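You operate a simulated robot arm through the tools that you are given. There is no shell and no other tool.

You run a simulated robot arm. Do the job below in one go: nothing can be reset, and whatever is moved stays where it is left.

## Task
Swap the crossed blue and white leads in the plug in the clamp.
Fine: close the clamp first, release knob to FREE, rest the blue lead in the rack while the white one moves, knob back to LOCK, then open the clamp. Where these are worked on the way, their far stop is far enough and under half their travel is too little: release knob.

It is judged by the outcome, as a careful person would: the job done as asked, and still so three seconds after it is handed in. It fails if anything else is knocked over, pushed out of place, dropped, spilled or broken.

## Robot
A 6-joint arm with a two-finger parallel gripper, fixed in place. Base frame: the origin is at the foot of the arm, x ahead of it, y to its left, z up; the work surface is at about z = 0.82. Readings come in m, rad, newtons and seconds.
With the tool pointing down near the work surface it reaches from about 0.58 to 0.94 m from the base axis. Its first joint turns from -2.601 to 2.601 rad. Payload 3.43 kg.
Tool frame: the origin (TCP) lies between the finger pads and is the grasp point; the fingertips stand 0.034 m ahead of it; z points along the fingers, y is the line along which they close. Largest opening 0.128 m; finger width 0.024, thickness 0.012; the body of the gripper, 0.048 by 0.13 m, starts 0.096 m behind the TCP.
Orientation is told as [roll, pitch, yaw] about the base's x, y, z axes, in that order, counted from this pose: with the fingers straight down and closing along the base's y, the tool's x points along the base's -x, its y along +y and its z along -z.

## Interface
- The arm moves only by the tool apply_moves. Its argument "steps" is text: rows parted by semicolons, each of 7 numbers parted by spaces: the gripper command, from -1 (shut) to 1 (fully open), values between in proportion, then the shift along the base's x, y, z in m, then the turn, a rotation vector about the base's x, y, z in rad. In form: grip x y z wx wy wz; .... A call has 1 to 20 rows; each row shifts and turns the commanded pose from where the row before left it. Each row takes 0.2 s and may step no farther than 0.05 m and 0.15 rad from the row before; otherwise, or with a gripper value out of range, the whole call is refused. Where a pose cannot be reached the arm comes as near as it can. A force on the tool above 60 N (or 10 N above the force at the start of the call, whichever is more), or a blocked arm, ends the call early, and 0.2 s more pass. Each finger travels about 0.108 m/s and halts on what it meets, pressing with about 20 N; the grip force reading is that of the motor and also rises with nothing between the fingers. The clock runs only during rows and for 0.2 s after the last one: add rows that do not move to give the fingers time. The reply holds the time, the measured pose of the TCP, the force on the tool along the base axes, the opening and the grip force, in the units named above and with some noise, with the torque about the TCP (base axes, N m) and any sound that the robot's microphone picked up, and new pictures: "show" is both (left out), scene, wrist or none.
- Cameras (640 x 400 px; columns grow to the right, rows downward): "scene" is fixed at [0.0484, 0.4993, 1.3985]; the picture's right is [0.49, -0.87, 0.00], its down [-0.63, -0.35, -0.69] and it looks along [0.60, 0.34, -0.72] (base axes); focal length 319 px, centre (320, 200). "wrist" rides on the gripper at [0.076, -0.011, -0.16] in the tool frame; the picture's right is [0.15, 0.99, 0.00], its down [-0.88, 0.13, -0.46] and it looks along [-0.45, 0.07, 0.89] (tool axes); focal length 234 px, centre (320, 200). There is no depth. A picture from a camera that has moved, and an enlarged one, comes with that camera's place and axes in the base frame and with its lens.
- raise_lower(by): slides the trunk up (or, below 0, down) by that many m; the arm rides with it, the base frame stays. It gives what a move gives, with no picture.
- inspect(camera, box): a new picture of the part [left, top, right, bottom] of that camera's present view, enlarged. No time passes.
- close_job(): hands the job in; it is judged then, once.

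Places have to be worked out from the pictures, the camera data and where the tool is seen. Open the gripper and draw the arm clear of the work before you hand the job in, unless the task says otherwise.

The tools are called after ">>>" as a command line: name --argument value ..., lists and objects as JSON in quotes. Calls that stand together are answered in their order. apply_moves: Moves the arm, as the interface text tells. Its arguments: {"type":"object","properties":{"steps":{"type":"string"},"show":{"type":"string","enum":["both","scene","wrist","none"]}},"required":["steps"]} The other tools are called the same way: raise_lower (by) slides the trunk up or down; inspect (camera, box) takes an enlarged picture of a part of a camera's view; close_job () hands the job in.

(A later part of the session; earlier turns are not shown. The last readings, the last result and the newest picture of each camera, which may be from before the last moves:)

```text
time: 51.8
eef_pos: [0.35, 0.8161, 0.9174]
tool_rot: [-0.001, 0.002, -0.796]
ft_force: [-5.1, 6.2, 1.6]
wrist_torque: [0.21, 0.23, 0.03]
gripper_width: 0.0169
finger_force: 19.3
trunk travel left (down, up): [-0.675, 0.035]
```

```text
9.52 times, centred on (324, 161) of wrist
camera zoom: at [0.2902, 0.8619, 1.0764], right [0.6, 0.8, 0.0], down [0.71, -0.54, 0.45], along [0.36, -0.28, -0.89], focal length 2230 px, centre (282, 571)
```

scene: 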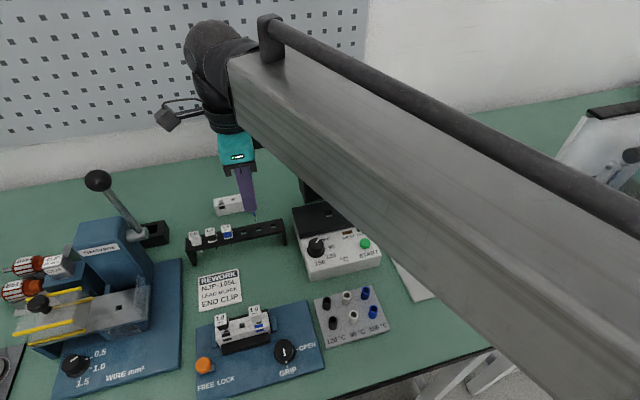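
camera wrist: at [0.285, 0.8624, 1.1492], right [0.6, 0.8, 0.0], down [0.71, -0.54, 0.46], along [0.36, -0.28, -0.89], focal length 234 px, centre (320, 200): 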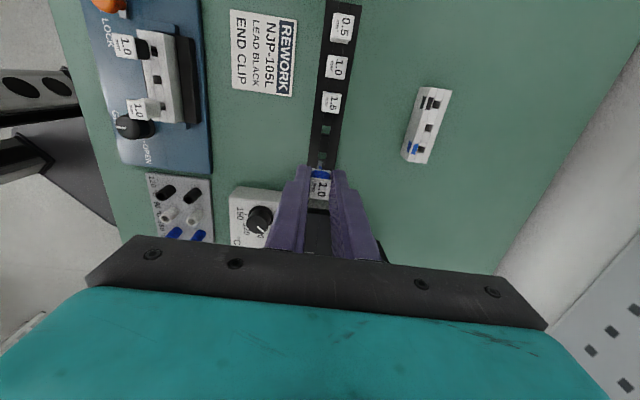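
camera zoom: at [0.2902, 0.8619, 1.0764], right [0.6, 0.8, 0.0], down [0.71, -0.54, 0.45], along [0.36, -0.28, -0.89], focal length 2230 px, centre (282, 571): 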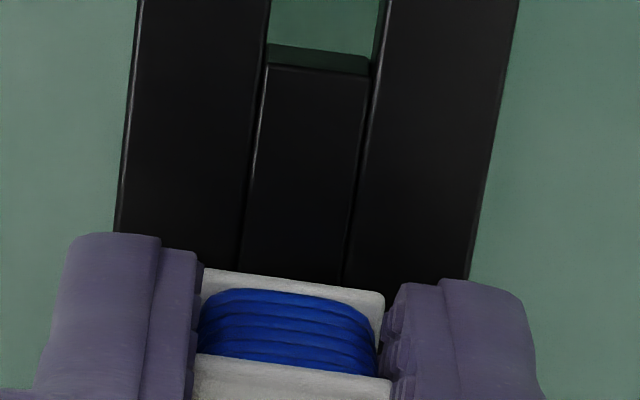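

A side force of ~8 N toward -row shows the lead touches the hole's far wall; I take that shift back and lower 2 mm more.

>>> apply_moves --steps "-1 -0.0008 0.0008 0 0 0 0; -1 -0.0006 0.0006 0 0 0 0; -1 0 0 -0.002 0 0 0; -1 0 0 0 0 0 0" --show "none"

>>> inspect --camera "wrist" --box '[294, 140, 354, 182]'

```text
time: 52.8
eef_pos: [0.3493, 0.8169, 0.9156]
tool_rot: [-0.002, 0.001, -0.796]
ft_force: [-0.1, 0.3, 0.6]
wrist_torque: [0.02, -0.01, 0.0]
gripper_width: 0.0167
finger_force: 19.7
trunk travel left (down, up): [-0.675, 0.035]
```

```text
9.52 times, centred on (324, 161) of wrist
camera zoom: at [0.2896, 0.8631, 1.075], right [0.6, 0.8, 0.0], down [0.71, -0.54, 0.46], along [0.36, -0.28, -0.89], focal length 2230 px, centre (282, 571)
```

zoom: 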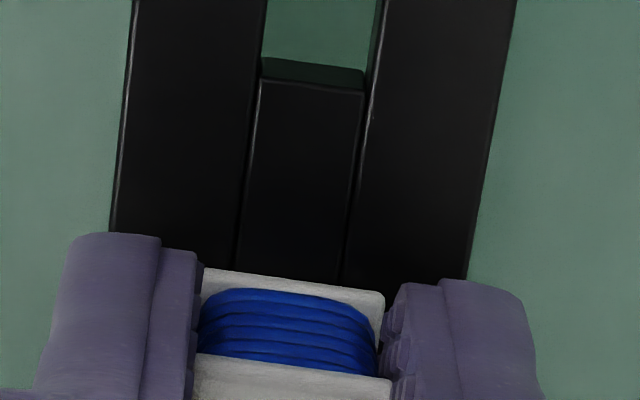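

Forces vanished. I lower in 1.5 mm steps until fingertip or flange contact.

>>> apply_moves --steps "-1 0 0 -0.0015 0 0 0; -1 0 0 -0.0015 0 0 0; -1 0 0 0 0 0 0" --show "none"

```text
time: 53.6
eef_pos: [0.3497, 0.8158, 0.9137]
tool_rot: [0.002, 0.002, -0.795]
ft_force: [1.4, 4.2, 15.1]
wrist_torque: [0.04, -0.1, 0.03]
gripper_width: 0.0167
finger_force: 20.0
trunk travel left (down, up): [-0.675, 0.035]
```

Contact (15 N up) at TCP z≈0.913. I back off 1 mm, open the fingers, and look.

>>> apply_moves --steps "-1 0 0 0.001 0 0 0; -0.65 0 0 0 0 0 0; -0.4 0 0 0 0 0 0; -0.2 0 0 0 0 0 0; -0.2 0 0 0 0 0 0" --show "wrist"

>>> inspect --camera "scene" --box '[180, 190, 300, 265]'

>>> inspect --camera "wrist" --box '[284, 130, 364, 186]'

```text
time: 54.8
eef_pos: [0.3497, 0.8167, 0.9138]
tool_rot: [-0.001, 0.001, -0.796]
ft_force: [-0.6, 0.2, 0.4]
wrist_torque: [0.02, 0.01, 0.04]
gripper_width: 0.0513
finger_force: 0.0
trunk travel left (down, up): [-0.675, 0.035]
camera wrist: at [0.2897, 0.8627, 1.0728], right [0.6, 0.8, 0.0], down [0.71, -0.54, 0.46], along [0.36, -0.28, -0.89], focal length 234 px, centre (320, 200)
```

wrist: 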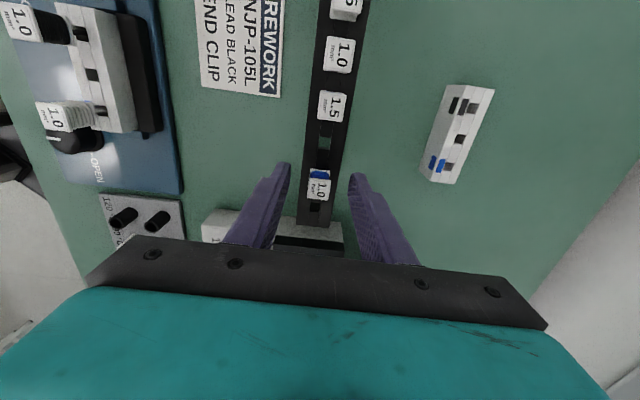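

```text
5.33 times, centred on (240, 228) of scene
camera zoom: at [0.0484, 0.4993, 1.3985], right [0.49, -0.87, 0.0], down [-0.63, -0.35, -0.69], along [0.6, 0.34, -0.72], focal length 1703 px, centre (747, 53)
```

zoom: 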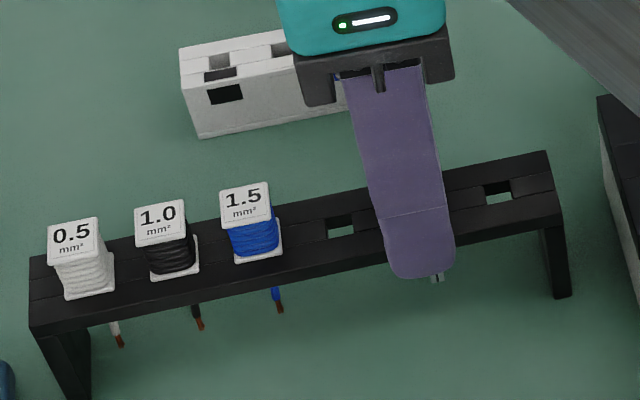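

```text
7.14 times, centred on (324, 158) of wrist
camera zoom: at [0.2897, 0.8627, 1.0728], right [0.6, 0.8, 0.0], down [0.71, -0.54, 0.46], along [0.36, -0.28, -0.89], focal length 1673 px, centre (291, 500)
```

zoom: 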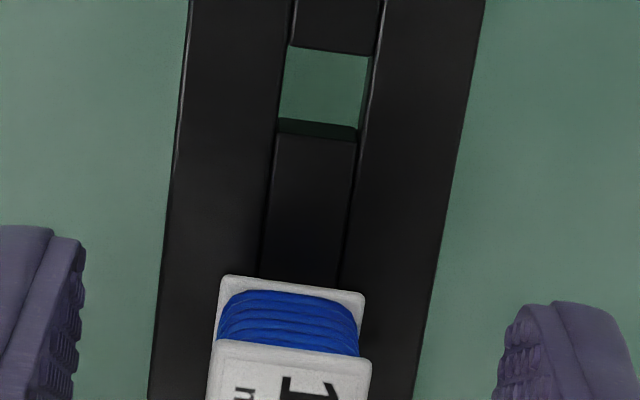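

The blue lead rests upright in rack hole 5. I rise and go back to above the white lead, which by my command log should be one pitch (0.0184,-0.0188) from the blue's slot.

>>> apply_moves --steps "-0.2 0 0 0.03 0 0 0; -0.2 0 0 0.04 0 0 0; -0.2 0 0 0.036 0 0 0; -0.2 -0.0312 -0.0224 0 0 0 0; -0.2 -0.0312 -0.0224 0 0 0 0; -0.2 -0.0312 -0.0224 0 0 0 0; -0.2 -0.0312 -0.0224 0 0 0 0; -0.2 -0.0314 -0.0224 0 0 0 0; -0.2 0 0 -0.02 0 0 0; -0.2 0 0 -0.02 0 0 0; -0.2 0 0 0 0 0 0; -0.2 0 0 0 0 0 0"

>>> inspect --camera "wrist" --box '[256, 100, 384, 190]'

>>> inspect --camera "scene" --box '[180, 160, 310, 260]'

```text
time: 57.4
eef_pos: [0.1936, 0.7039, 0.9799]
tool_rot: [-0.002, 0.0, -0.795]
ft_force: [-0.6, -0.9, 1.2]
wrist_torque: [0.05, 0.01, 0.01]
gripper_width: 0.051
finger_force: 0.1
trunk travel left (down, up): [-0.675, 0.035]
camera wrist: at [0.1327, 0.7502, 1.1395], right [0.6, 0.8, 0.0], down [0.71, -0.54, 0.46], along [0.36, -0.28, -0.89], focal length 234 px, centre (320, 200)
```

scene: 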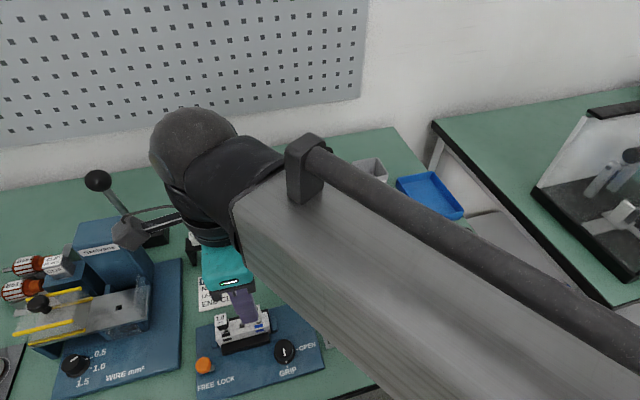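
wrist: 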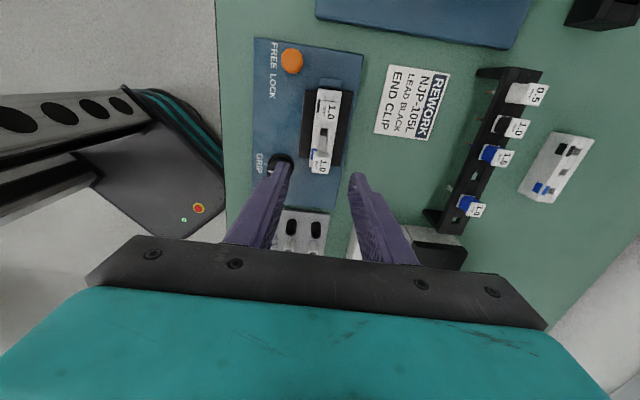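

```text
4.44 times, centred on (320, 145) of wrist
camera zoom: at [0.1327, 0.7502, 1.1395], right [0.6, 0.8, 0.0], down [0.71, -0.54, 0.46], along [0.36, -0.28, -0.89], focal length 1041 px, centre (320, 444)
```

zoom: 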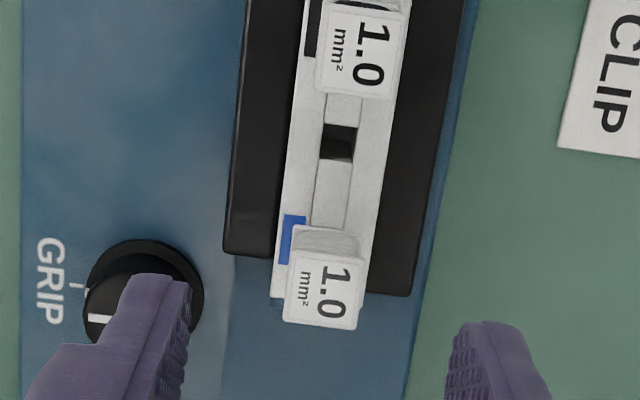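

```text
4.00 times, centred on (245, 210) of scene
camera zoom: at [0.0484, 0.4993, 1.3985], right [0.49, -0.87, 0.0], down [-0.63, -0.35, -0.69], along [0.6, 0.34, -0.72], focal length 1278 px, centre (620, 160)
```

zoom: 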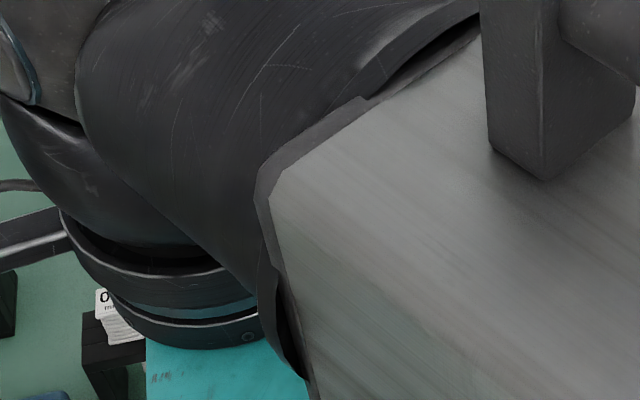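

White tag is ~2 mm further; I shift (0.002, 0) and lower to TCP z≈0.945 for a check.

>>> apply_moves --steps "-0.2 0.002 -0.0001 -0.014 0 0 0; -0.2 0 0 -0.02 0 0 0; -0.2 0 0 0 0 0 0; -0.2 0 0 0 0 0 0" --show "none"

>>> inspect --camera "wrist" --box '[256, 120, 384, 200]'

```text
time: 58.4
eef_pos: [0.1964, 0.7035, 0.9453]
tool_rot: [-0.003, 0.001, -0.796]
ft_force: [0.5, -0.3, 0.3]
wrist_torque: [-0.01, -0.01, 0.01]
gripper_width: 0.0514
finger_force: 0.0
trunk travel left (down, up): [-0.675, 0.035]
```

```text
5.00 times, centred on (320, 160) of wrist
camera zoom: at [0.1353, 0.7497, 1.1049], right [0.6, 0.8, 0.0], down [0.71, -0.54, 0.46], along [0.36, -0.28, -0.89], focal length 1171 px, centre (320, 400)
```

zoom: 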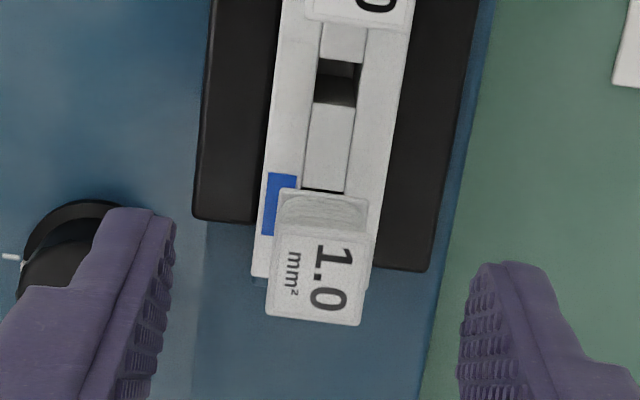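

Aligned within 1 mm; small trim, down 26 mm to the same grasp height as for the blue lead, then close.

>>> apply_moves --steps "-0.2 -0.0006 0.001 0 0 0 0; -0.2 0 0 -0.013 0 0 0; -0.2 0 0 -0.013 0 0 0; -0.2 0 0 0 0 0 0; -0.2 0 0 0 0 0 0" --show "none"

>>> inspect --camera "wrist" --box '[256, 130, 384, 210]'

```text
time: 59.6
eef_pos: [0.1941, 0.7065, 0.9183]
tool_rot: [-0.001, 0.001, -0.795]
ft_force: [-0.1, 0.9, 0.1]
wrist_torque: [-0.01, -0.01, -0.01]
gripper_width: 0.051
finger_force: 0.1
trunk travel left (down, up): [-0.675, 0.035]
```

```text
5.00 times, centred on (320, 170) of wrist
camera zoom: at [0.134, 0.752, 1.0791], right [0.6, 0.8, 0.0], down [0.71, -0.54, 0.46], along [0.36, -0.28, -0.89], focal length 1171 px, centre (320, 350)
```

zoom: 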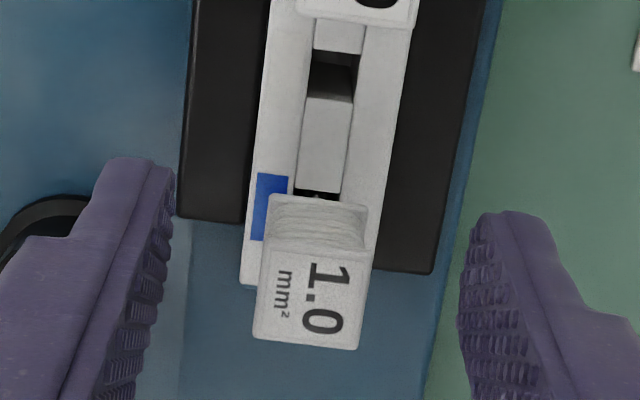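

Good; a sub-millimetre trim and close on the white lead.

>>> apply_moves --steps "-0.2 -0.0005 -0.0006 0 0 0 0; -0.4 0 0 0 0 0 0; -0.6 0 0 0 0 0 0; -0.8 0 0 0 0 0 0; -1 0 0 0 0 0 0; -1 0 0 0 0 0 0" --show "none"

>>> inspect --camera "wrist" --box '[256, 130, 384, 210]'

```text
time: 61.0
eef_pos: [0.1948, 0.706, 0.9197]
tool_rot: [-0.002, 0.0, -0.797]
ft_force: [0.7, 0.3, 0.7]
wrist_torque: [0.0, 0.01, -0.02]
gripper_width: 0.0169
finger_force: 20.0
trunk travel left (down, up): [-0.675, 0.035]
```

```text
5.00 times, centred on (320, 170) of wrist
camera zoom: at [0.1335, 0.7513, 1.0791], right [0.6, 0.8, 0.0], down [0.71, -0.54, 0.46], along [0.36, -0.28, -0.89], focal length 1171 px, centre (320, 350)
```

zoom: 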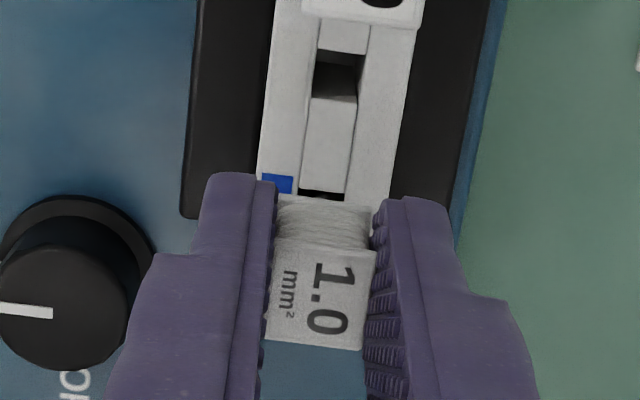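

White gripped like the blue one was. I pull it straight up 60 mm.

>>> apply_moves --steps "-1 0 0 0.004 0 0 0; -1 0 0 0.006 0 0 0; -1 0 0 0.01 0 0 0; -1 0 0 0.01 0 0 0; -1 0 0 0.015 0 0 0; -1 0 0 0.015 0 0 0; -1 0 0 0 0 0 0; -1 0 0 0 0 0 0"

>>> inspect --camera "wrist" --box '[256, 90, 384, 190]'

>>> inspect --camera "scene" --box '[200, 270, 290, 350]'

```text
time: 62.8
eef_pos: [0.1953, 0.7063, 0.9796]
tool_rot: [-0.001, 0.0, -0.797]
ft_force: [-0.3, -0.4, 0.3]
wrist_torque: [-0.03, 0.03, -0.01]
gripper_width: 0.0169
finger_force: 20.3
trunk travel left (down, up): [-0.675, 0.035]
camera wrist: at [0.134, 0.7522, 1.1391], right [0.6, 0.8, 0.0], down [0.71, -0.54, 0.46], along [0.36, -0.28, -0.89], focal length 234 px, centre (320, 200)
```

scene: 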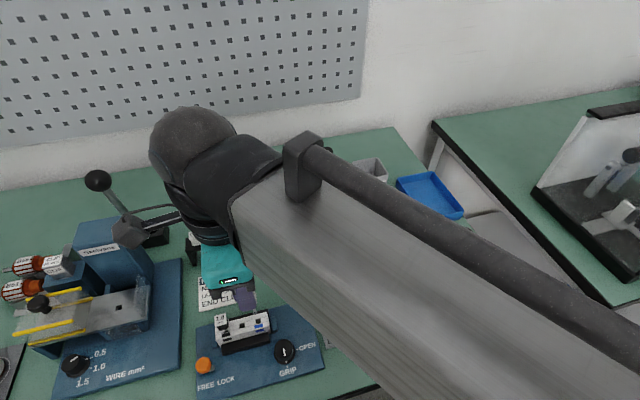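
wrist: 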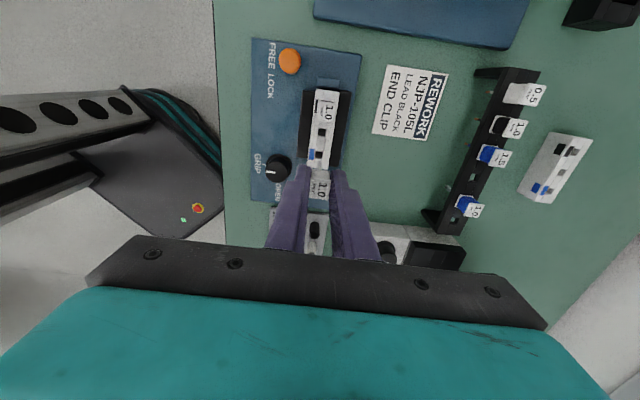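

```text
4.00 times, centred on (320, 140) of wrist
camera zoom: at [0.134, 0.7522, 1.1391], right [0.6, 0.8, 0.0], down [0.71, -0.54, 0.46], along [0.36, -0.28, -0.89], focal length 937 px, centre (320, 440)
```

zoom: 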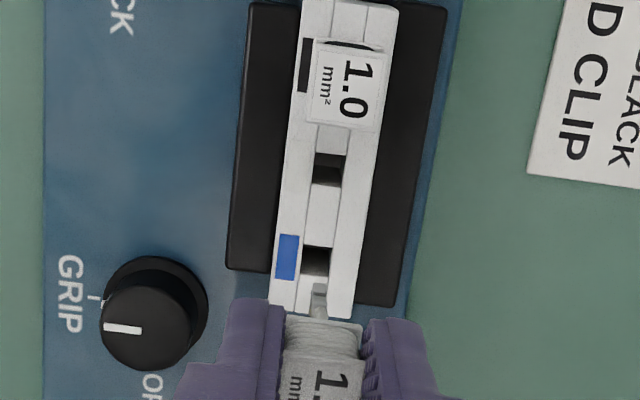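

```text
5.00 times, centred on (245, 310) of scene
camera zoom: at [0.0484, 0.4993, 1.3985], right [0.49, -0.87, 0.0], down [-0.63, -0.35, -0.69], along [0.6, 0.34, -0.72], focal length 1597 px, centre (695, -350)
```

zoom: 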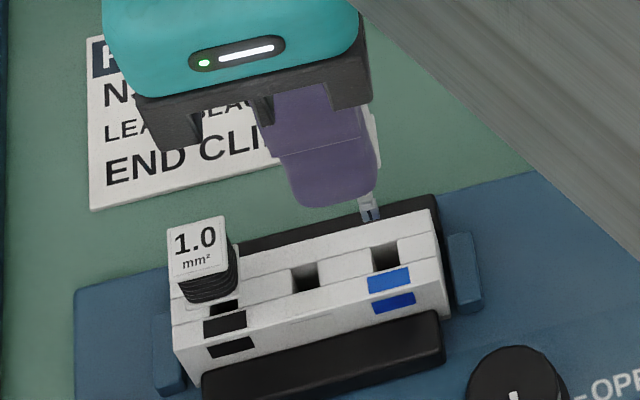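

White is out, its terminal placed like the blue's was. I shift by exactly one pitch (-0.0193, +0.0185) to above the middle slot and check.

>>> apply_moves --steps "-1 -0.0097 0.0092 0 0 0 0; -1 -0.0096 0.0093 0 0 0 0; -1 0 0 -0.015 0 0 0; -1 0 0 -0.01 0 0 0; -1 0 0 0 0 0 0; -1 0 0 0 0 0 0" --show "none"

>>> inspect --camera "wrist" --box '[284, 115, 364, 171]'

>>> inspect --camera "scene" --box '[210, 295, 270, 340]'

```text
time: 64.2
eef_pos: [0.1764, 0.724, 0.9537]
tool_rot: [-0.002, -0.001, -0.796]
ft_force: [-0.1, -0.8, 0.0]
wrist_torque: [0.02, 0.01, 0.01]
gripper_width: 0.0168
finger_force: 20.5
trunk travel left (down, up): [-0.675, 0.035]
```

```text
7.14 times, centred on (324, 143) of wrist
camera zoom: at [0.1153, 0.7705, 1.1135], right [0.6, 0.8, 0.0], down [0.71, -0.54, 0.46], along [0.36, -0.28, -0.89], focal length 1673 px, centre (291, 607)
```

zoom: 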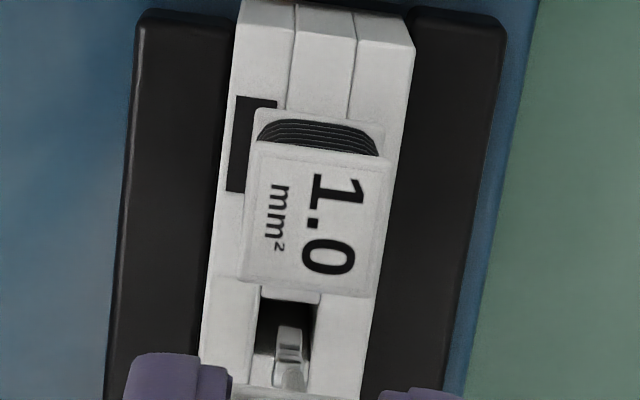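

```text
8.89 times, centred on (240, 318) of scene
camera zoom: at [0.0484, 0.4993, 1.3985], right [0.49, -0.87, 0.0], down [-0.63, -0.35, -0.69], along [0.6, 0.34, -0.72], focal length 2839 px, centre (1031, -844)
```

zoom: 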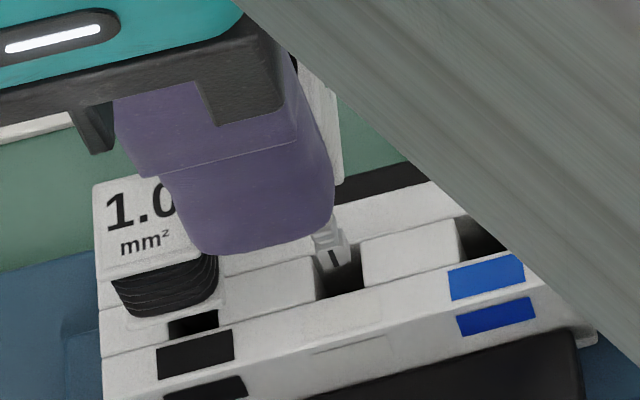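

The terminal is ~1 mm short along the row of the middle hole's centre. I trim (0.0004,-0.0008) and lower in 3 mm steps watching force.

>>> apply_moves --steps "-1 0.0004 -0.0008 0 0 0 0; -1 0 0 -0.003 0 0 0; -1 0 0 -0.003 0 0 0; -1 0 0 0 0 0 0" --show "none"

>>> inspect --camera "wrist" --box '[284, 115, 364, 171]'

>>> inspect --camera "scene" --box '[210, 295, 270, 340]'

```text
time: 65.2
eef_pos: [0.1745, 0.7238, 0.9471]
tool_rot: [-0.002, -0.001, -0.795]
ft_force: [0.2, 0.2, -0.6]
wrist_torque: [0.01, 0.03, 0.01]
gripper_width: 0.0169
finger_force: 19.8
trunk travel left (down, up): [-0.675, 0.035]
```

```text
7.14 times, centred on (324, 143) of wrist
camera zoom: at [0.1146, 0.7699, 1.1073], right [0.6, 0.8, 0.0], down [0.71, -0.54, 0.46], along [0.36, -0.28, -0.89], focal length 1673 px, centre (291, 607)
```

zoom: 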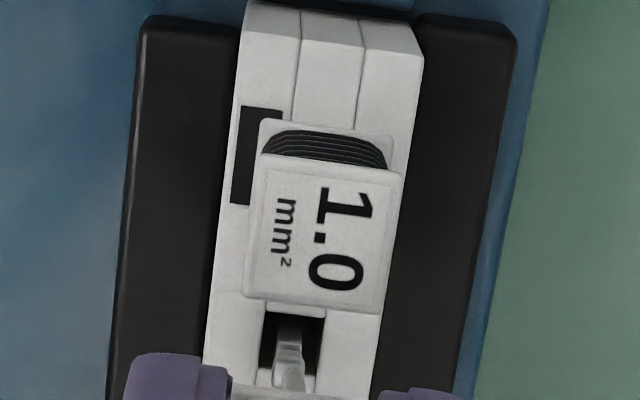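

```text
8.89 times, centred on (240, 318) of scene
camera zoom: at [0.0484, 0.4993, 1.3985], right [0.49, -0.87, 0.0], down [-0.63, -0.35, -0.69], along [0.6, 0.34, -0.72], focal length 2839 px, centre (1031, -844)
```

zoom: 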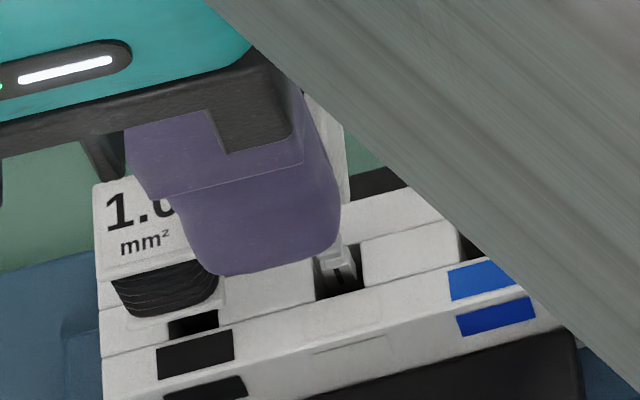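

The terminal is entering the slot with no force. I continue down 14 mm.

>>> apply_moves --steps "-1 0 0 -0.003 0 0 0; -1 0 0 -0.003 0 0 0; -1 0 0 -0.004 0 0 0; -1 0 0 -0.004 0 0 0; -1 0 0 0 0 0 0" --show "none"

>>> inspect --camera "wrist" --box '[284, 125, 364, 181]'

>>> inspect --camera "scene" --box '[210, 295, 270, 340]'

```text
time: 66.4
eef_pos: [0.1758, 0.7243, 0.9338]
tool_rot: [-0.004, 0.0, -0.798]
ft_force: [0.1, 0.5, 0.0]
wrist_torque: [-0.03, 0.05, -0.01]
gripper_width: 0.0171
finger_force: 20.6
trunk travel left (down, up): [-0.675, 0.035]
```

```text
7.14 times, centred on (324, 153) of wrist
camera zoom: at [0.1151, 0.7688, 1.0934], right [0.6, 0.8, 0.0], down [0.71, -0.54, 0.46], along [0.36, -0.28, -0.89], focal length 1673 px, centre (291, 536)
```

zoom: 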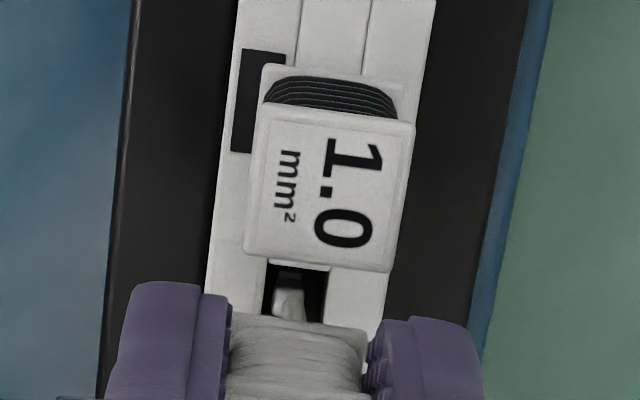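

```text
8.89 times, centred on (240, 318) of scene
camera zoom: at [0.0484, 0.4993, 1.3985], right [0.49, -0.87, 0.0], down [-0.63, -0.35, -0.69], along [0.6, 0.34, -0.72], focal length 2839 px, centre (1031, -844)
```

zoom: 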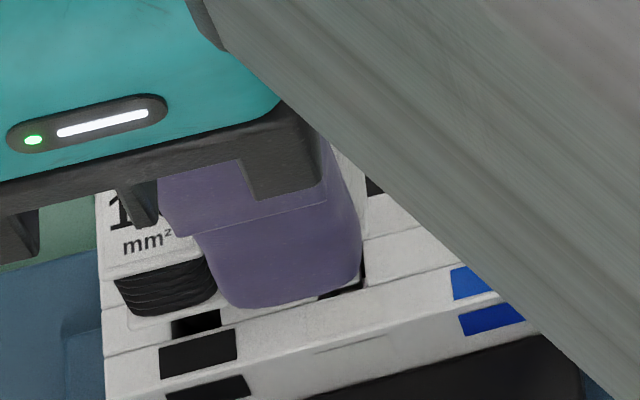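

It slides in freely. I lower the remaining 15 mm, gently toward the end.

>>> apply_moves --steps "-1 0 0 -0.004 0 0 0; -1 0 0 -0.004 0 0 0; -1 0 0 -0.003 0 0 0; -1 0 0 -0.002 0 0 0; -1 0 0 -0.001 0 0 0; -1 0 0 0 0 0 0" --show "none"

```text
time: 67.8
eef_pos: [0.1761, 0.7227, 0.9182]
tool_rot: [-0.001, -0.002, -0.797]
ft_force: [0.2, 0.6, -0.8]
wrist_torque: [0.0, 0.0, 0.01]
gripper_width: 0.0168
finger_force: 19.6
trunk travel left (down, up): [-0.675, 0.035]
```

At nearly the blue lead's seated height, no resistance yet; I go down 2 mm more in 1 mm steps to seat it.

>>> apply_moves --steps "-1 0 0 -0.001 0 0 0; -1 0 0 -0.001 0 0 0; -1 0 0 0 0 0 0" --show "none"

>>> inspect --camera "wrist" --box '[256, 130, 384, 210]'

```text
time: 68.6
eef_pos: [0.1753, 0.7234, 0.9206]
tool_rot: [0.002, 0.003, -0.797]
ft_force: [0.1, 0.3, 7.7]
wrist_torque: [-0.04, -0.04, -0.04]
gripper_width: 0.0166
finger_force: 19.7
trunk travel left (down, up): [-0.675, 0.035]
```

```text
5.00 times, centred on (320, 170) of wrist
camera zoom: at [0.1151, 0.7685, 1.0789], right [0.6, 0.8, 0.0], down [0.71, -0.54, 0.45], along [0.36, -0.28, -0.89], focal length 1171 px, centre (320, 350)
```

zoom: 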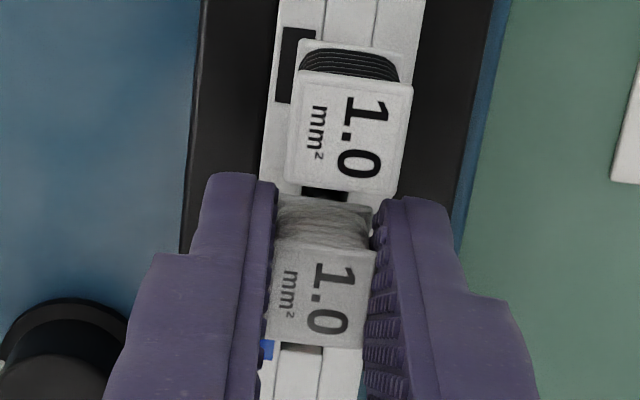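

Bottom contact (7.7 N) at the expected height: white is seated in the middle slot. I open and rise.

>>> apply_moves --steps "-0.8 0 0 0 0 0 0; -0.5 0 0 0 0 0 0; -0.2 0 0 0 0 0 0; -0.2 0 0 0 0 0 0; -0.2 0 0 0 0 0 0; -0.2 0 0 0.03 0 0 0; -0.2 0 0 0.031 0 0 0; -0.2 0 0 0.04 0 0 0; -0.2 0 0 0 0 0 0"

>>> inspect --camera "wrist" --box '[256, 80, 400, 190]'

>>> inspect --camera "scene" --box '[200, 285, 290, 355]'

>>> inspect --camera "wrist" --box '[420, 70, 560, 240]'

```text
time: 70.6
eef_pos: [0.1756, 0.7241, 1.0197]
tool_rot: [-0.002, -0.001, -0.797]
ft_force: [-0.6, -1.2, -0.7]
wrist_torque: [-0.01, -0.03, 0.01]
gripper_width: 0.0512
finger_force: 0.0
trunk travel left (down, up): [-0.675, 0.035]
camera wrist: at [0.1147, 0.7698, 1.1799], right [0.6, 0.8, 0.0], down [0.71, -0.54, 0.46], along [0.36, -0.28, -0.89], focal length 234 px, centre (320, 200)
```

scene: 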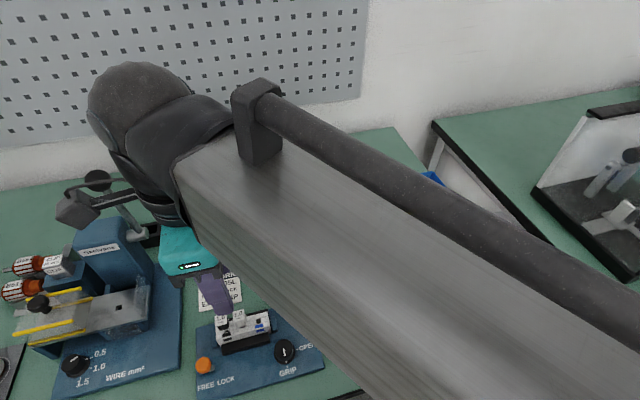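
wrist: 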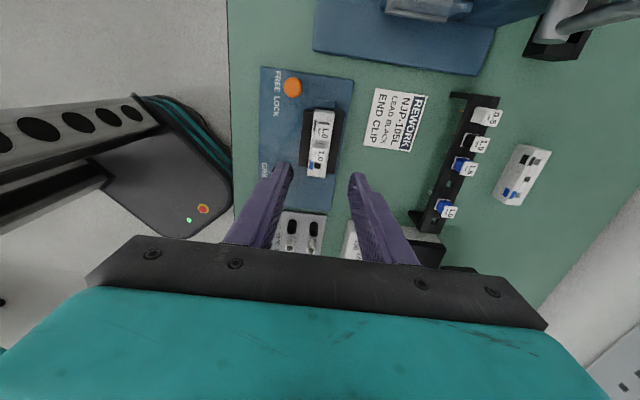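

```text
3.64 times, centred on (328, 135) of wrist
camera zoom: at [0.1147, 0.7698, 1.1799], right [0.6, 0.8, 0.0], down [0.71, -0.54, 0.46], along [0.36, -0.28, -0.89], focal length 852 px, centre (291, 436)
```

zoom: 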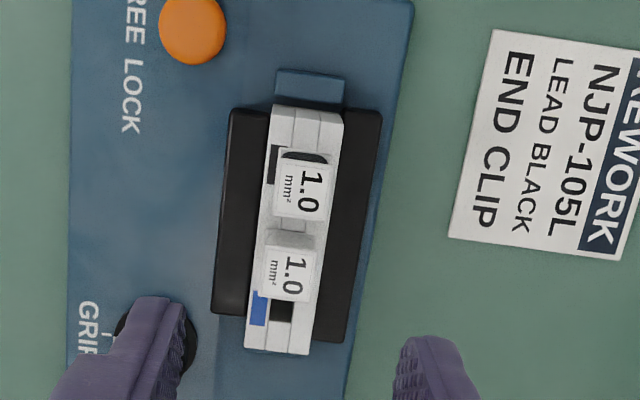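

```text
5.71 times, centred on (245, 320) of scene
camera zoom: at [0.0484, 0.4993, 1.3985], right [0.49, -0.87, 0.0], down [-0.63, -0.35, -0.69], along [0.6, 0.34, -0.72], focal length 1825 px, centre (749, -486)
```

zoom: 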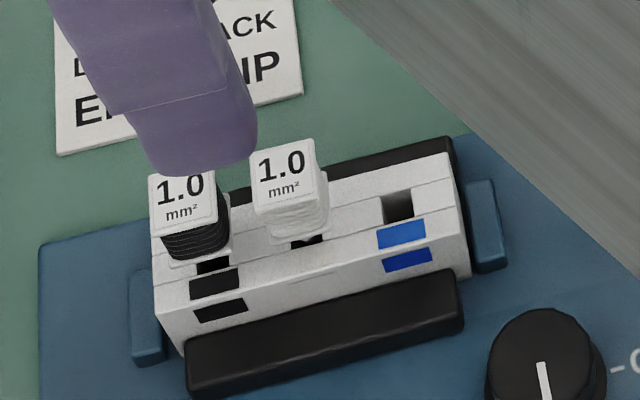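

```text
2.35 times, centred on (490, 155) of wrist
camera zoom: at [0.1147, 0.7698, 1.1799], right [0.6, 0.8, 0.0], down [0.71, -0.54, 0.46], along [0.36, -0.28, -0.89], focal length 551 px, centre (-80, 306)
```

zoom: 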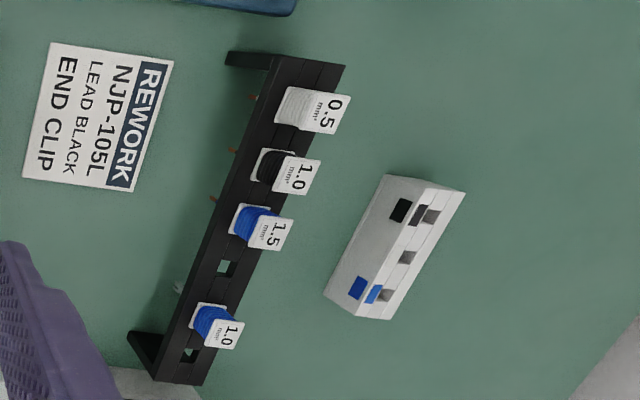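

White sits well in the middle slot; blue waits in the rack. I return to above the blue lead by the logged offset and check.

>>> apply_moves --steps "-0.2 0.0348 0.0188 0 0 0 0; -0.2 0.0348 0.0188 0 0 0 0; -0.2 0.0348 0.0188 0 0 0 0; -0.2 0.0348 0.0188 0 0 0 0; -0.2 0.035 0.0188 0 0 0 0; -0.2 0 0 -0.03 0 0 0; -0.2 0 0 -0.03 0 0 0; -0.2 0 0 0 0 0 0; -0.2 0 0 0 0 0 0" --show "wrist"

>>> inspect --camera "wrist" --box '[256, 110, 384, 190]'

>>> inspect --camera "scene" --box '[180, 180, 300, 265]'

```text
time: 72.6
eef_pos: [0.3509, 0.8182, 0.9612]
tool_rot: [-0.003, 0.001, -0.794]
ft_force: [-0.1, 0.5, 0.3]
wrist_torque: [0.0, 0.01, -0.03]
gripper_width: 0.0509
finger_force: 0.0
trunk travel left (down, up): [-0.675, 0.035]
camera wrist: at [0.2894, 0.864, 1.1199], right [0.6, 0.8, 0.0], down [0.71, -0.54, 0.46], along [0.36, -0.28, -0.89], focal length 234 px, centre (320, 200)
```

wrist: 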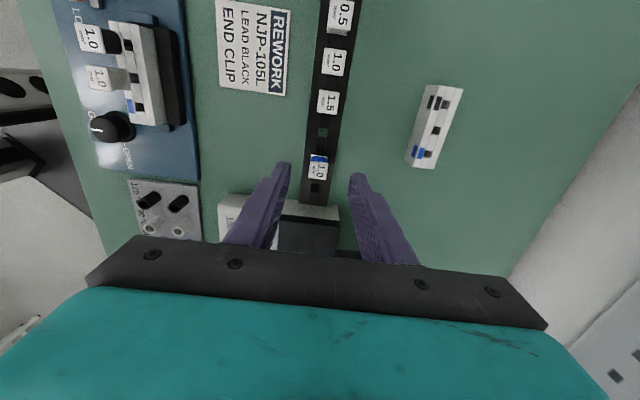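

```text
5.00 times, centred on (320, 150) of wrist
camera zoom: at [0.2894, 0.864, 1.1199], right [0.6, 0.8, 0.0], down [0.71, -0.54, 0.46], along [0.36, -0.28, -0.89], focal length 1171 px, centre (320, 450)
```

zoom: 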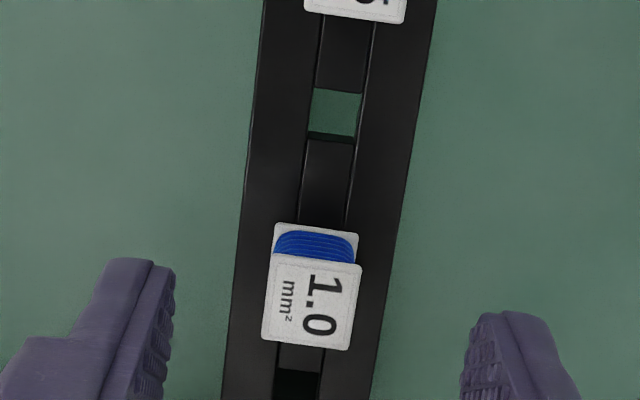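

```text
4.71 times, centred on (240, 222) of scene
camera zoom: at [0.0484, 0.4993, 1.3985], right [0.49, -0.87, 0.0], down [-0.63, -0.35, -0.69], along [0.6, 0.34, -0.72], focal length 1503 px, centre (696, 94)
```

zoom: 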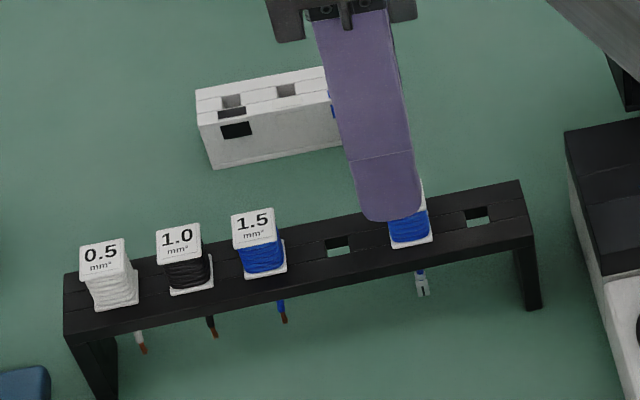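

Blue stands where I left it. I lower 45 mm and re-check the alignment before the final part.

>>> apply_moves --steps "-0.2 0.0008 -0.0006 -0.015 0 0 0; -0.2 0 0 -0.015 0 0 0; -0.2 0 0 -0.01 0 0 0; -0.2 0 0 0 0 0 0; -0.2 0 0 0 0 0 0" --show "none"

>>> inspect --camera "wrist" --box '[256, 130, 384, 210]'

```text
time: 73.8
eef_pos: [0.3512, 0.8165, 0.9204]
tool_rot: [-0.002, 0.0, -0.797]
ft_force: [0.7, -0.6, -0.1]
wrist_torque: [0.03, -0.04, -0.01]
gripper_width: 0.0511
finger_force: 0.0
trunk travel left (down, up): [-0.675, 0.035]
```

```text
5.00 times, centred on (320, 170) of wrist
camera zoom: at [0.2901, 0.8633, 1.0794], right [0.6, 0.8, 0.0], down [0.71, -0.54, 0.46], along [0.36, -0.28, -0.89], focal length 1171 px, centre (320, 350)
```

zoom: 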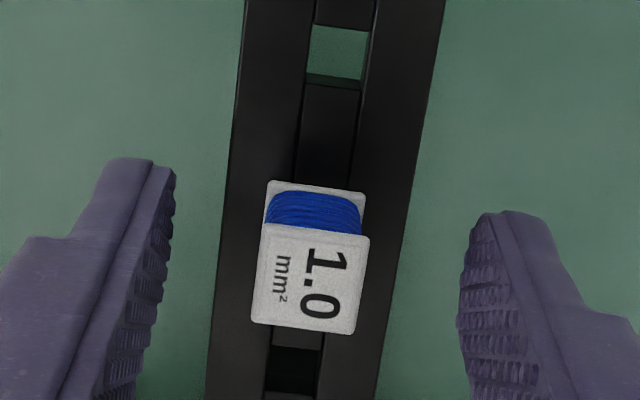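

Offset about 1.5 mm across; I trim, lower 5 mm and close on the blue lead.

>>> apply_moves --steps "-0.2 -0.0003 -0.0017 0 0 0 0; -0.2 0 0 -0.005 0 0 0; -0.2 0 0 0 0 0 0; -0.4 0 0 0 0 0 0; -0.6 0 0 0 0 0 0; -0.8 0 0 0 0 0 0; -1 0 0 0 0 0 0; -1 0 0 0 0 0 0" --show "none"

>>> inspect --camera "wrist" --box '[256, 130, 384, 210]'

```text
time: 75.6
eef_pos: [0.3497, 0.8161, 0.9162]
tool_rot: [-0.001, -0.001, -0.796]
ft_force: [-0.4, -0.2, -0.4]
wrist_torque: [-0.03, 0.02, -0.02]
gripper_width: 0.0167
finger_force: 19.9
trunk travel left (down, up): [-0.675, 0.035]
```

```text
5.00 times, centred on (320, 170) of wrist
camera zoom: at [0.2903, 0.8609, 1.0748], right [0.6, 0.8, 0.0], down [0.71, -0.54, 0.46], along [0.36, -0.28, -0.89], focal length 1171 px, centre (320, 350)
```

zoom: 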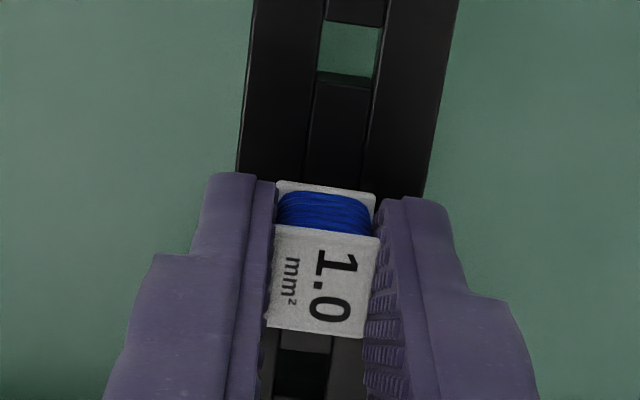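

Gripped. I lift it straight out of the rack by 95 mm and look at the terminal relative to the hand.

>>> apply_moves --steps "-1 0 0 0.005 0 0 0; -1 0 0 0.01 0 0 0; -1 0 0 0.015 0 0 0; -1 0 0 0.02 0 0 0; -1 0 0 0.02 0 0 0; -1 0 0 0.025 0 0 0; -1 0 0 0.01 0 0 0; -1 0 0 0 0 0 0" --show "wrist"

>>> inspect --camera "wrist" --box '[256, 90, 384, 190]'

>>> inspect --camera "scene" --box '[180, 170, 300, 265]'

```text
time: 77.4
eef_pos: [0.3506, 0.8163, 1.0186]
tool_rot: [-0.002, 0.0, -0.797]
ft_force: [-0.4, -0.3, -0.1]
wrist_torque: [0.02, -0.02, 0.04]
gripper_width: 0.0168
finger_force: 19.7
trunk travel left (down, up): [-0.675, 0.035]
camera wrist: at [0.2901, 0.8614, 1.1788], right [0.6, 0.8, 0.0], down [0.71, -0.54, 0.46], along [0.36, -0.28, -0.89], focal length 234 px, centre (320, 200)
```

wrist: 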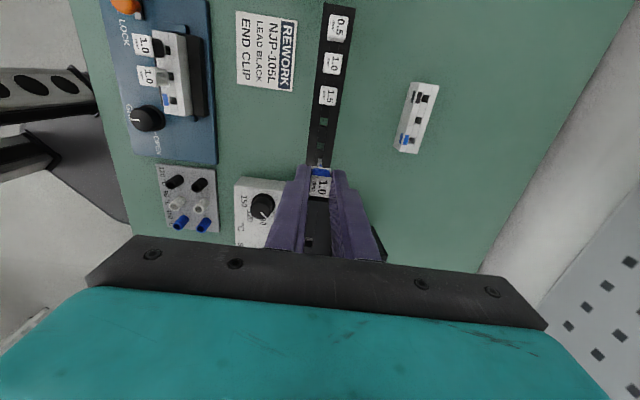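

```text
4.00 times, centred on (320, 140) of wrist
camera zoom: at [0.2901, 0.8614, 1.1788], right [0.6, 0.8, 0.0], down [0.71, -0.54, 0.46], along [0.36, -0.28, -0.89], focal length 937 px, centre (320, 440)
```

zoom: 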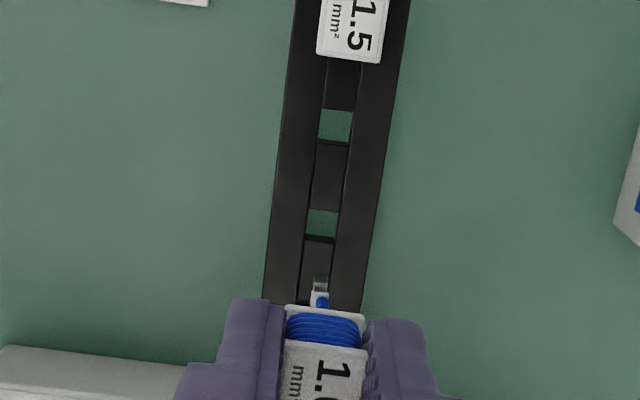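

```text
4.21 times, centred on (240, 218) of scene
camera zoom: at [0.0484, 0.4993, 1.3985], right [0.49, -0.87, 0.0], down [-0.63, -0.35, -0.69], along [0.6, 0.34, -0.72], focal length 1345 px, centre (657, 126)
```

zoom: 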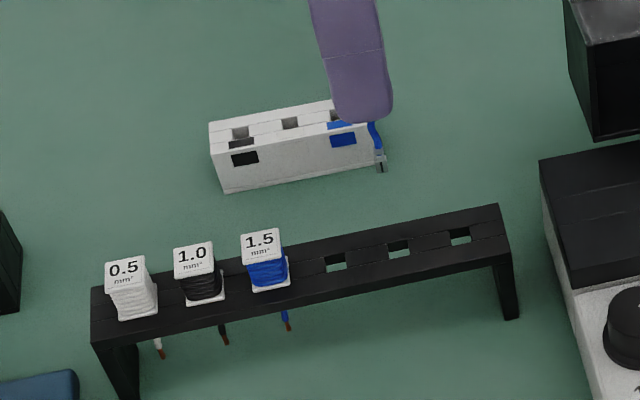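

The blue terminal hangs ~1 mm back along the row and ~2.5 mm lower than in the first grip; I account for that. I carry it to above the right slot (W) and lower to ~5 mm above the plug.

>>> apply_moves --steps "-1 -0.031 -0.022 0 0 0 0; -1 -0.031 -0.022 0 0 0 0; -1 -0.031 -0.022 0 0 0 0; -1 -0.031 -0.022 0 0 0 0; -1 -0.0309 -0.0223 0 0 0 0; -1 0 0 -0.02 0 0 0; -1 0 0 -0.02 0 0 0; -1 0 0 -0.015 0 0 0; -1 0 0 0 0 0 0; -1 0 0 0 0 0 0"

>>> inspect --camera "wrist" --box '[284, 115, 364, 171]'

>>> inspect --camera "scene" --box '[220, 290, 280, 335]'

```text
time: 79.6
eef_pos: [0.1969, 0.7066, 0.9659]
tool_rot: [-0.001, 0.0, -0.797]
ft_force: [-0.6, 0.7, 1.3]
wrist_torque: [0.0, 0.0, 0.03]
gripper_width: 0.0167
finger_force: 19.9
trunk travel left (down, up): [-0.675, 0.035]
camera wrist: at [0.1368, 0.7519, 1.1242], right [0.6, 0.8, 0.0], down [0.71, -0.54, 0.46], along [0.36, -0.28, -0.89], focal length 234 px, centre (320, 200)
```

scene: 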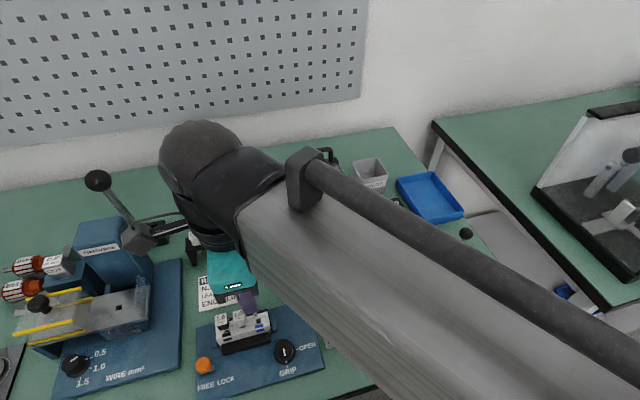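
wrist: 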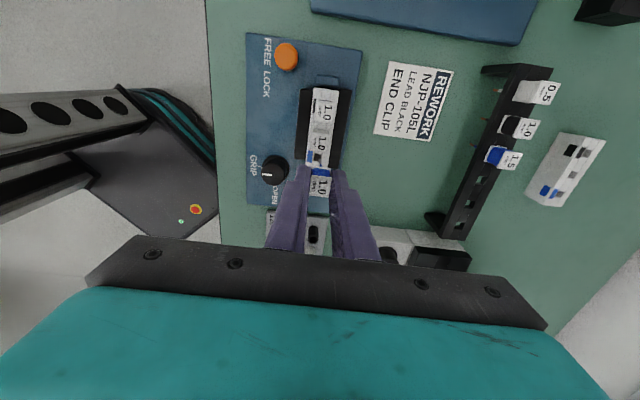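

```text
7.14 times, centred on (324, 143) of wrist
camera zoom: at [0.1368, 0.7519, 1.1242], right [0.6, 0.8, 0.0], down [0.71, -0.54, 0.46], along [0.36, -0.28, -0.89], focal length 1673 px, centre (291, 607)
```

zoom: 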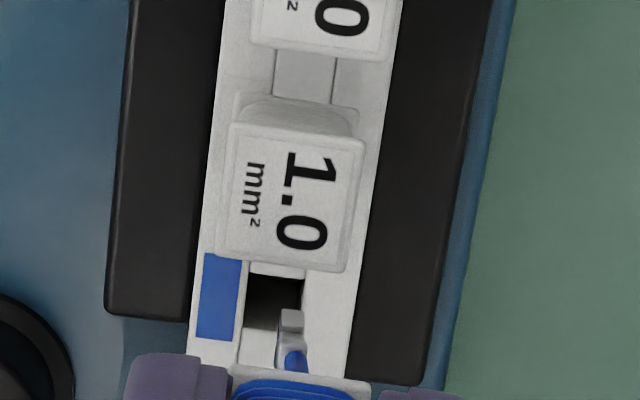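

```text
8.89 times, centred on (250, 312) of scene
camera zoom: at [0.0484, 0.4993, 1.3985], right [0.49, -0.87, 0.0], down [-0.63, -0.35, -0.69], along [0.6, 0.34, -0.72], focal length 2839 px, centre (942, -800)
```

zoom: 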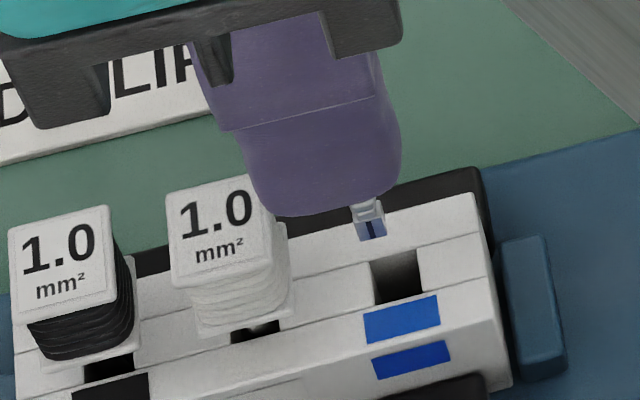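

Relative to the right slot's centre the tip is ~2.7 mm too far across and ~2.4 mm short along the row. I shift (-0.0002, -0.0035), lower 4 mm and recheck.

>>> apply_moves --steps "-1 -0.0001 -0.0018 0 0 0 0; -1 -0.0001 -0.0017 0 0 0 0; -1 0 0 -0.004 0 0 0; -1 0 0 0 0 0 0; -1 0 0 0 0 0 0" --show "none"

>>> inspect --camera "wrist" --box '[300, 140, 340, 168]'

>>> inspect --camera "scene" --box '[240, 300, 280, 330]'

```text
time: 80.8
eef_pos: [0.196, 0.7017, 0.9612]
tool_rot: [-0.002, 0.001, -0.796]
ft_force: [0.5, -0.4, 0.2]
wrist_torque: [0.04, 0.02, -0.01]
gripper_width: 0.0166
finger_force: 20.4
trunk travel left (down, up): [-0.675, 0.035]
```

```text
14.29 times, centred on (320, 154) of wrist
camera zoom: at [0.135, 0.7474, 1.1201], right [0.6, 0.8, 0.0], down [0.71, -0.54, 0.46], along [0.36, -0.28, -0.89], focal length 3345 px, centre (320, 857)
```

zoom: 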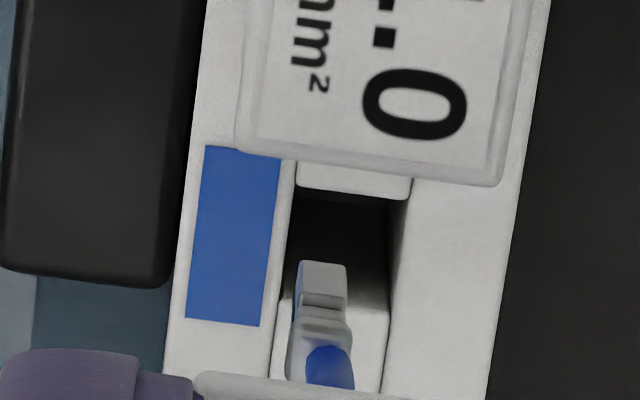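

```text
13.33 times, centred on (260, 315) of scene
camera zoom: at [0.0484, 0.4993, 1.3985], right [0.49, -0.87, 0.0], down [-0.63, -0.35, -0.69], along [0.6, 0.34, -0.72], focal length 4258 px, centre (1120, -1333)
```

zoom: 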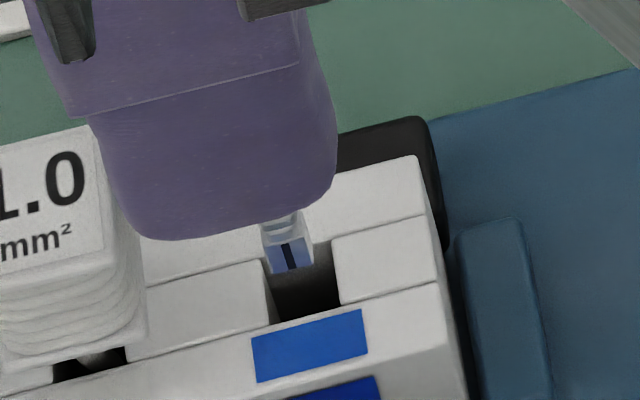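

The arm moved more than commanded across; now the tip needs about +1.6 mm across and +0.8 mm along. I correct and recheck before lowering.

>>> apply_moves --steps "-1 0.0016 0.0005 0 0 0 0; -1 0 0 0 0 0 0; -1 0 0 -0.002 0 0 0; -1 0 0 0 0 0 0; -1 0 0 0 0 0 0" --show "none"

>>> inspect --camera "wrist" --box '[300, 140, 340, 168]'

>>> inspect --camera "scene" --box '[240, 300, 280, 330]'

```text
time: 82.0
eef_pos: [0.1953, 0.7011, 0.9586]
tool_rot: [-0.002, 0.001, -0.796]
ft_force: [0.1, 0.0, -0.1]
wrist_torque: [0.02, 0.0, 0.01]
gripper_width: 0.0167
finger_force: 19.6
trunk travel left (down, up): [-0.675, 0.035]
```

```text
14.29 times, centred on (320, 154) of wrist
camera zoom: at [0.136, 0.7476, 1.1184], right [0.6, 0.8, 0.0], down [0.71, -0.54, 0.46], along [0.36, -0.28, -0.89], focal length 3345 px, centre (320, 857)
```

zoom: 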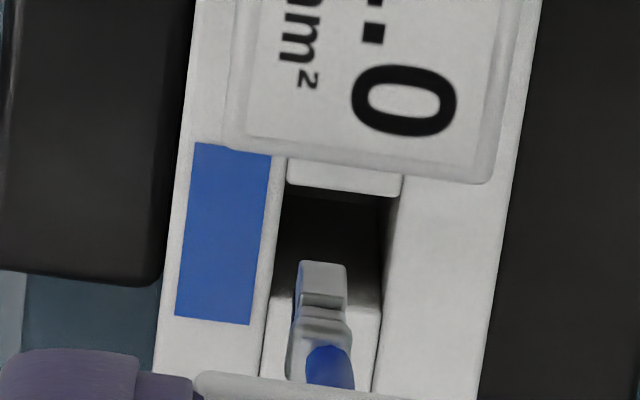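

```text
13.33 times, centred on (260, 315) of scene
camera zoom: at [0.0484, 0.4993, 1.3985], right [0.49, -0.87, 0.0], down [-0.63, -0.35, -0.69], along [0.6, 0.34, -0.72], focal length 4258 px, centre (1120, -1333)
```

zoom: 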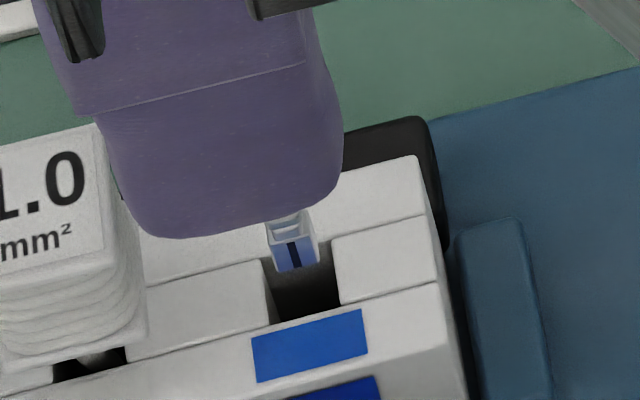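

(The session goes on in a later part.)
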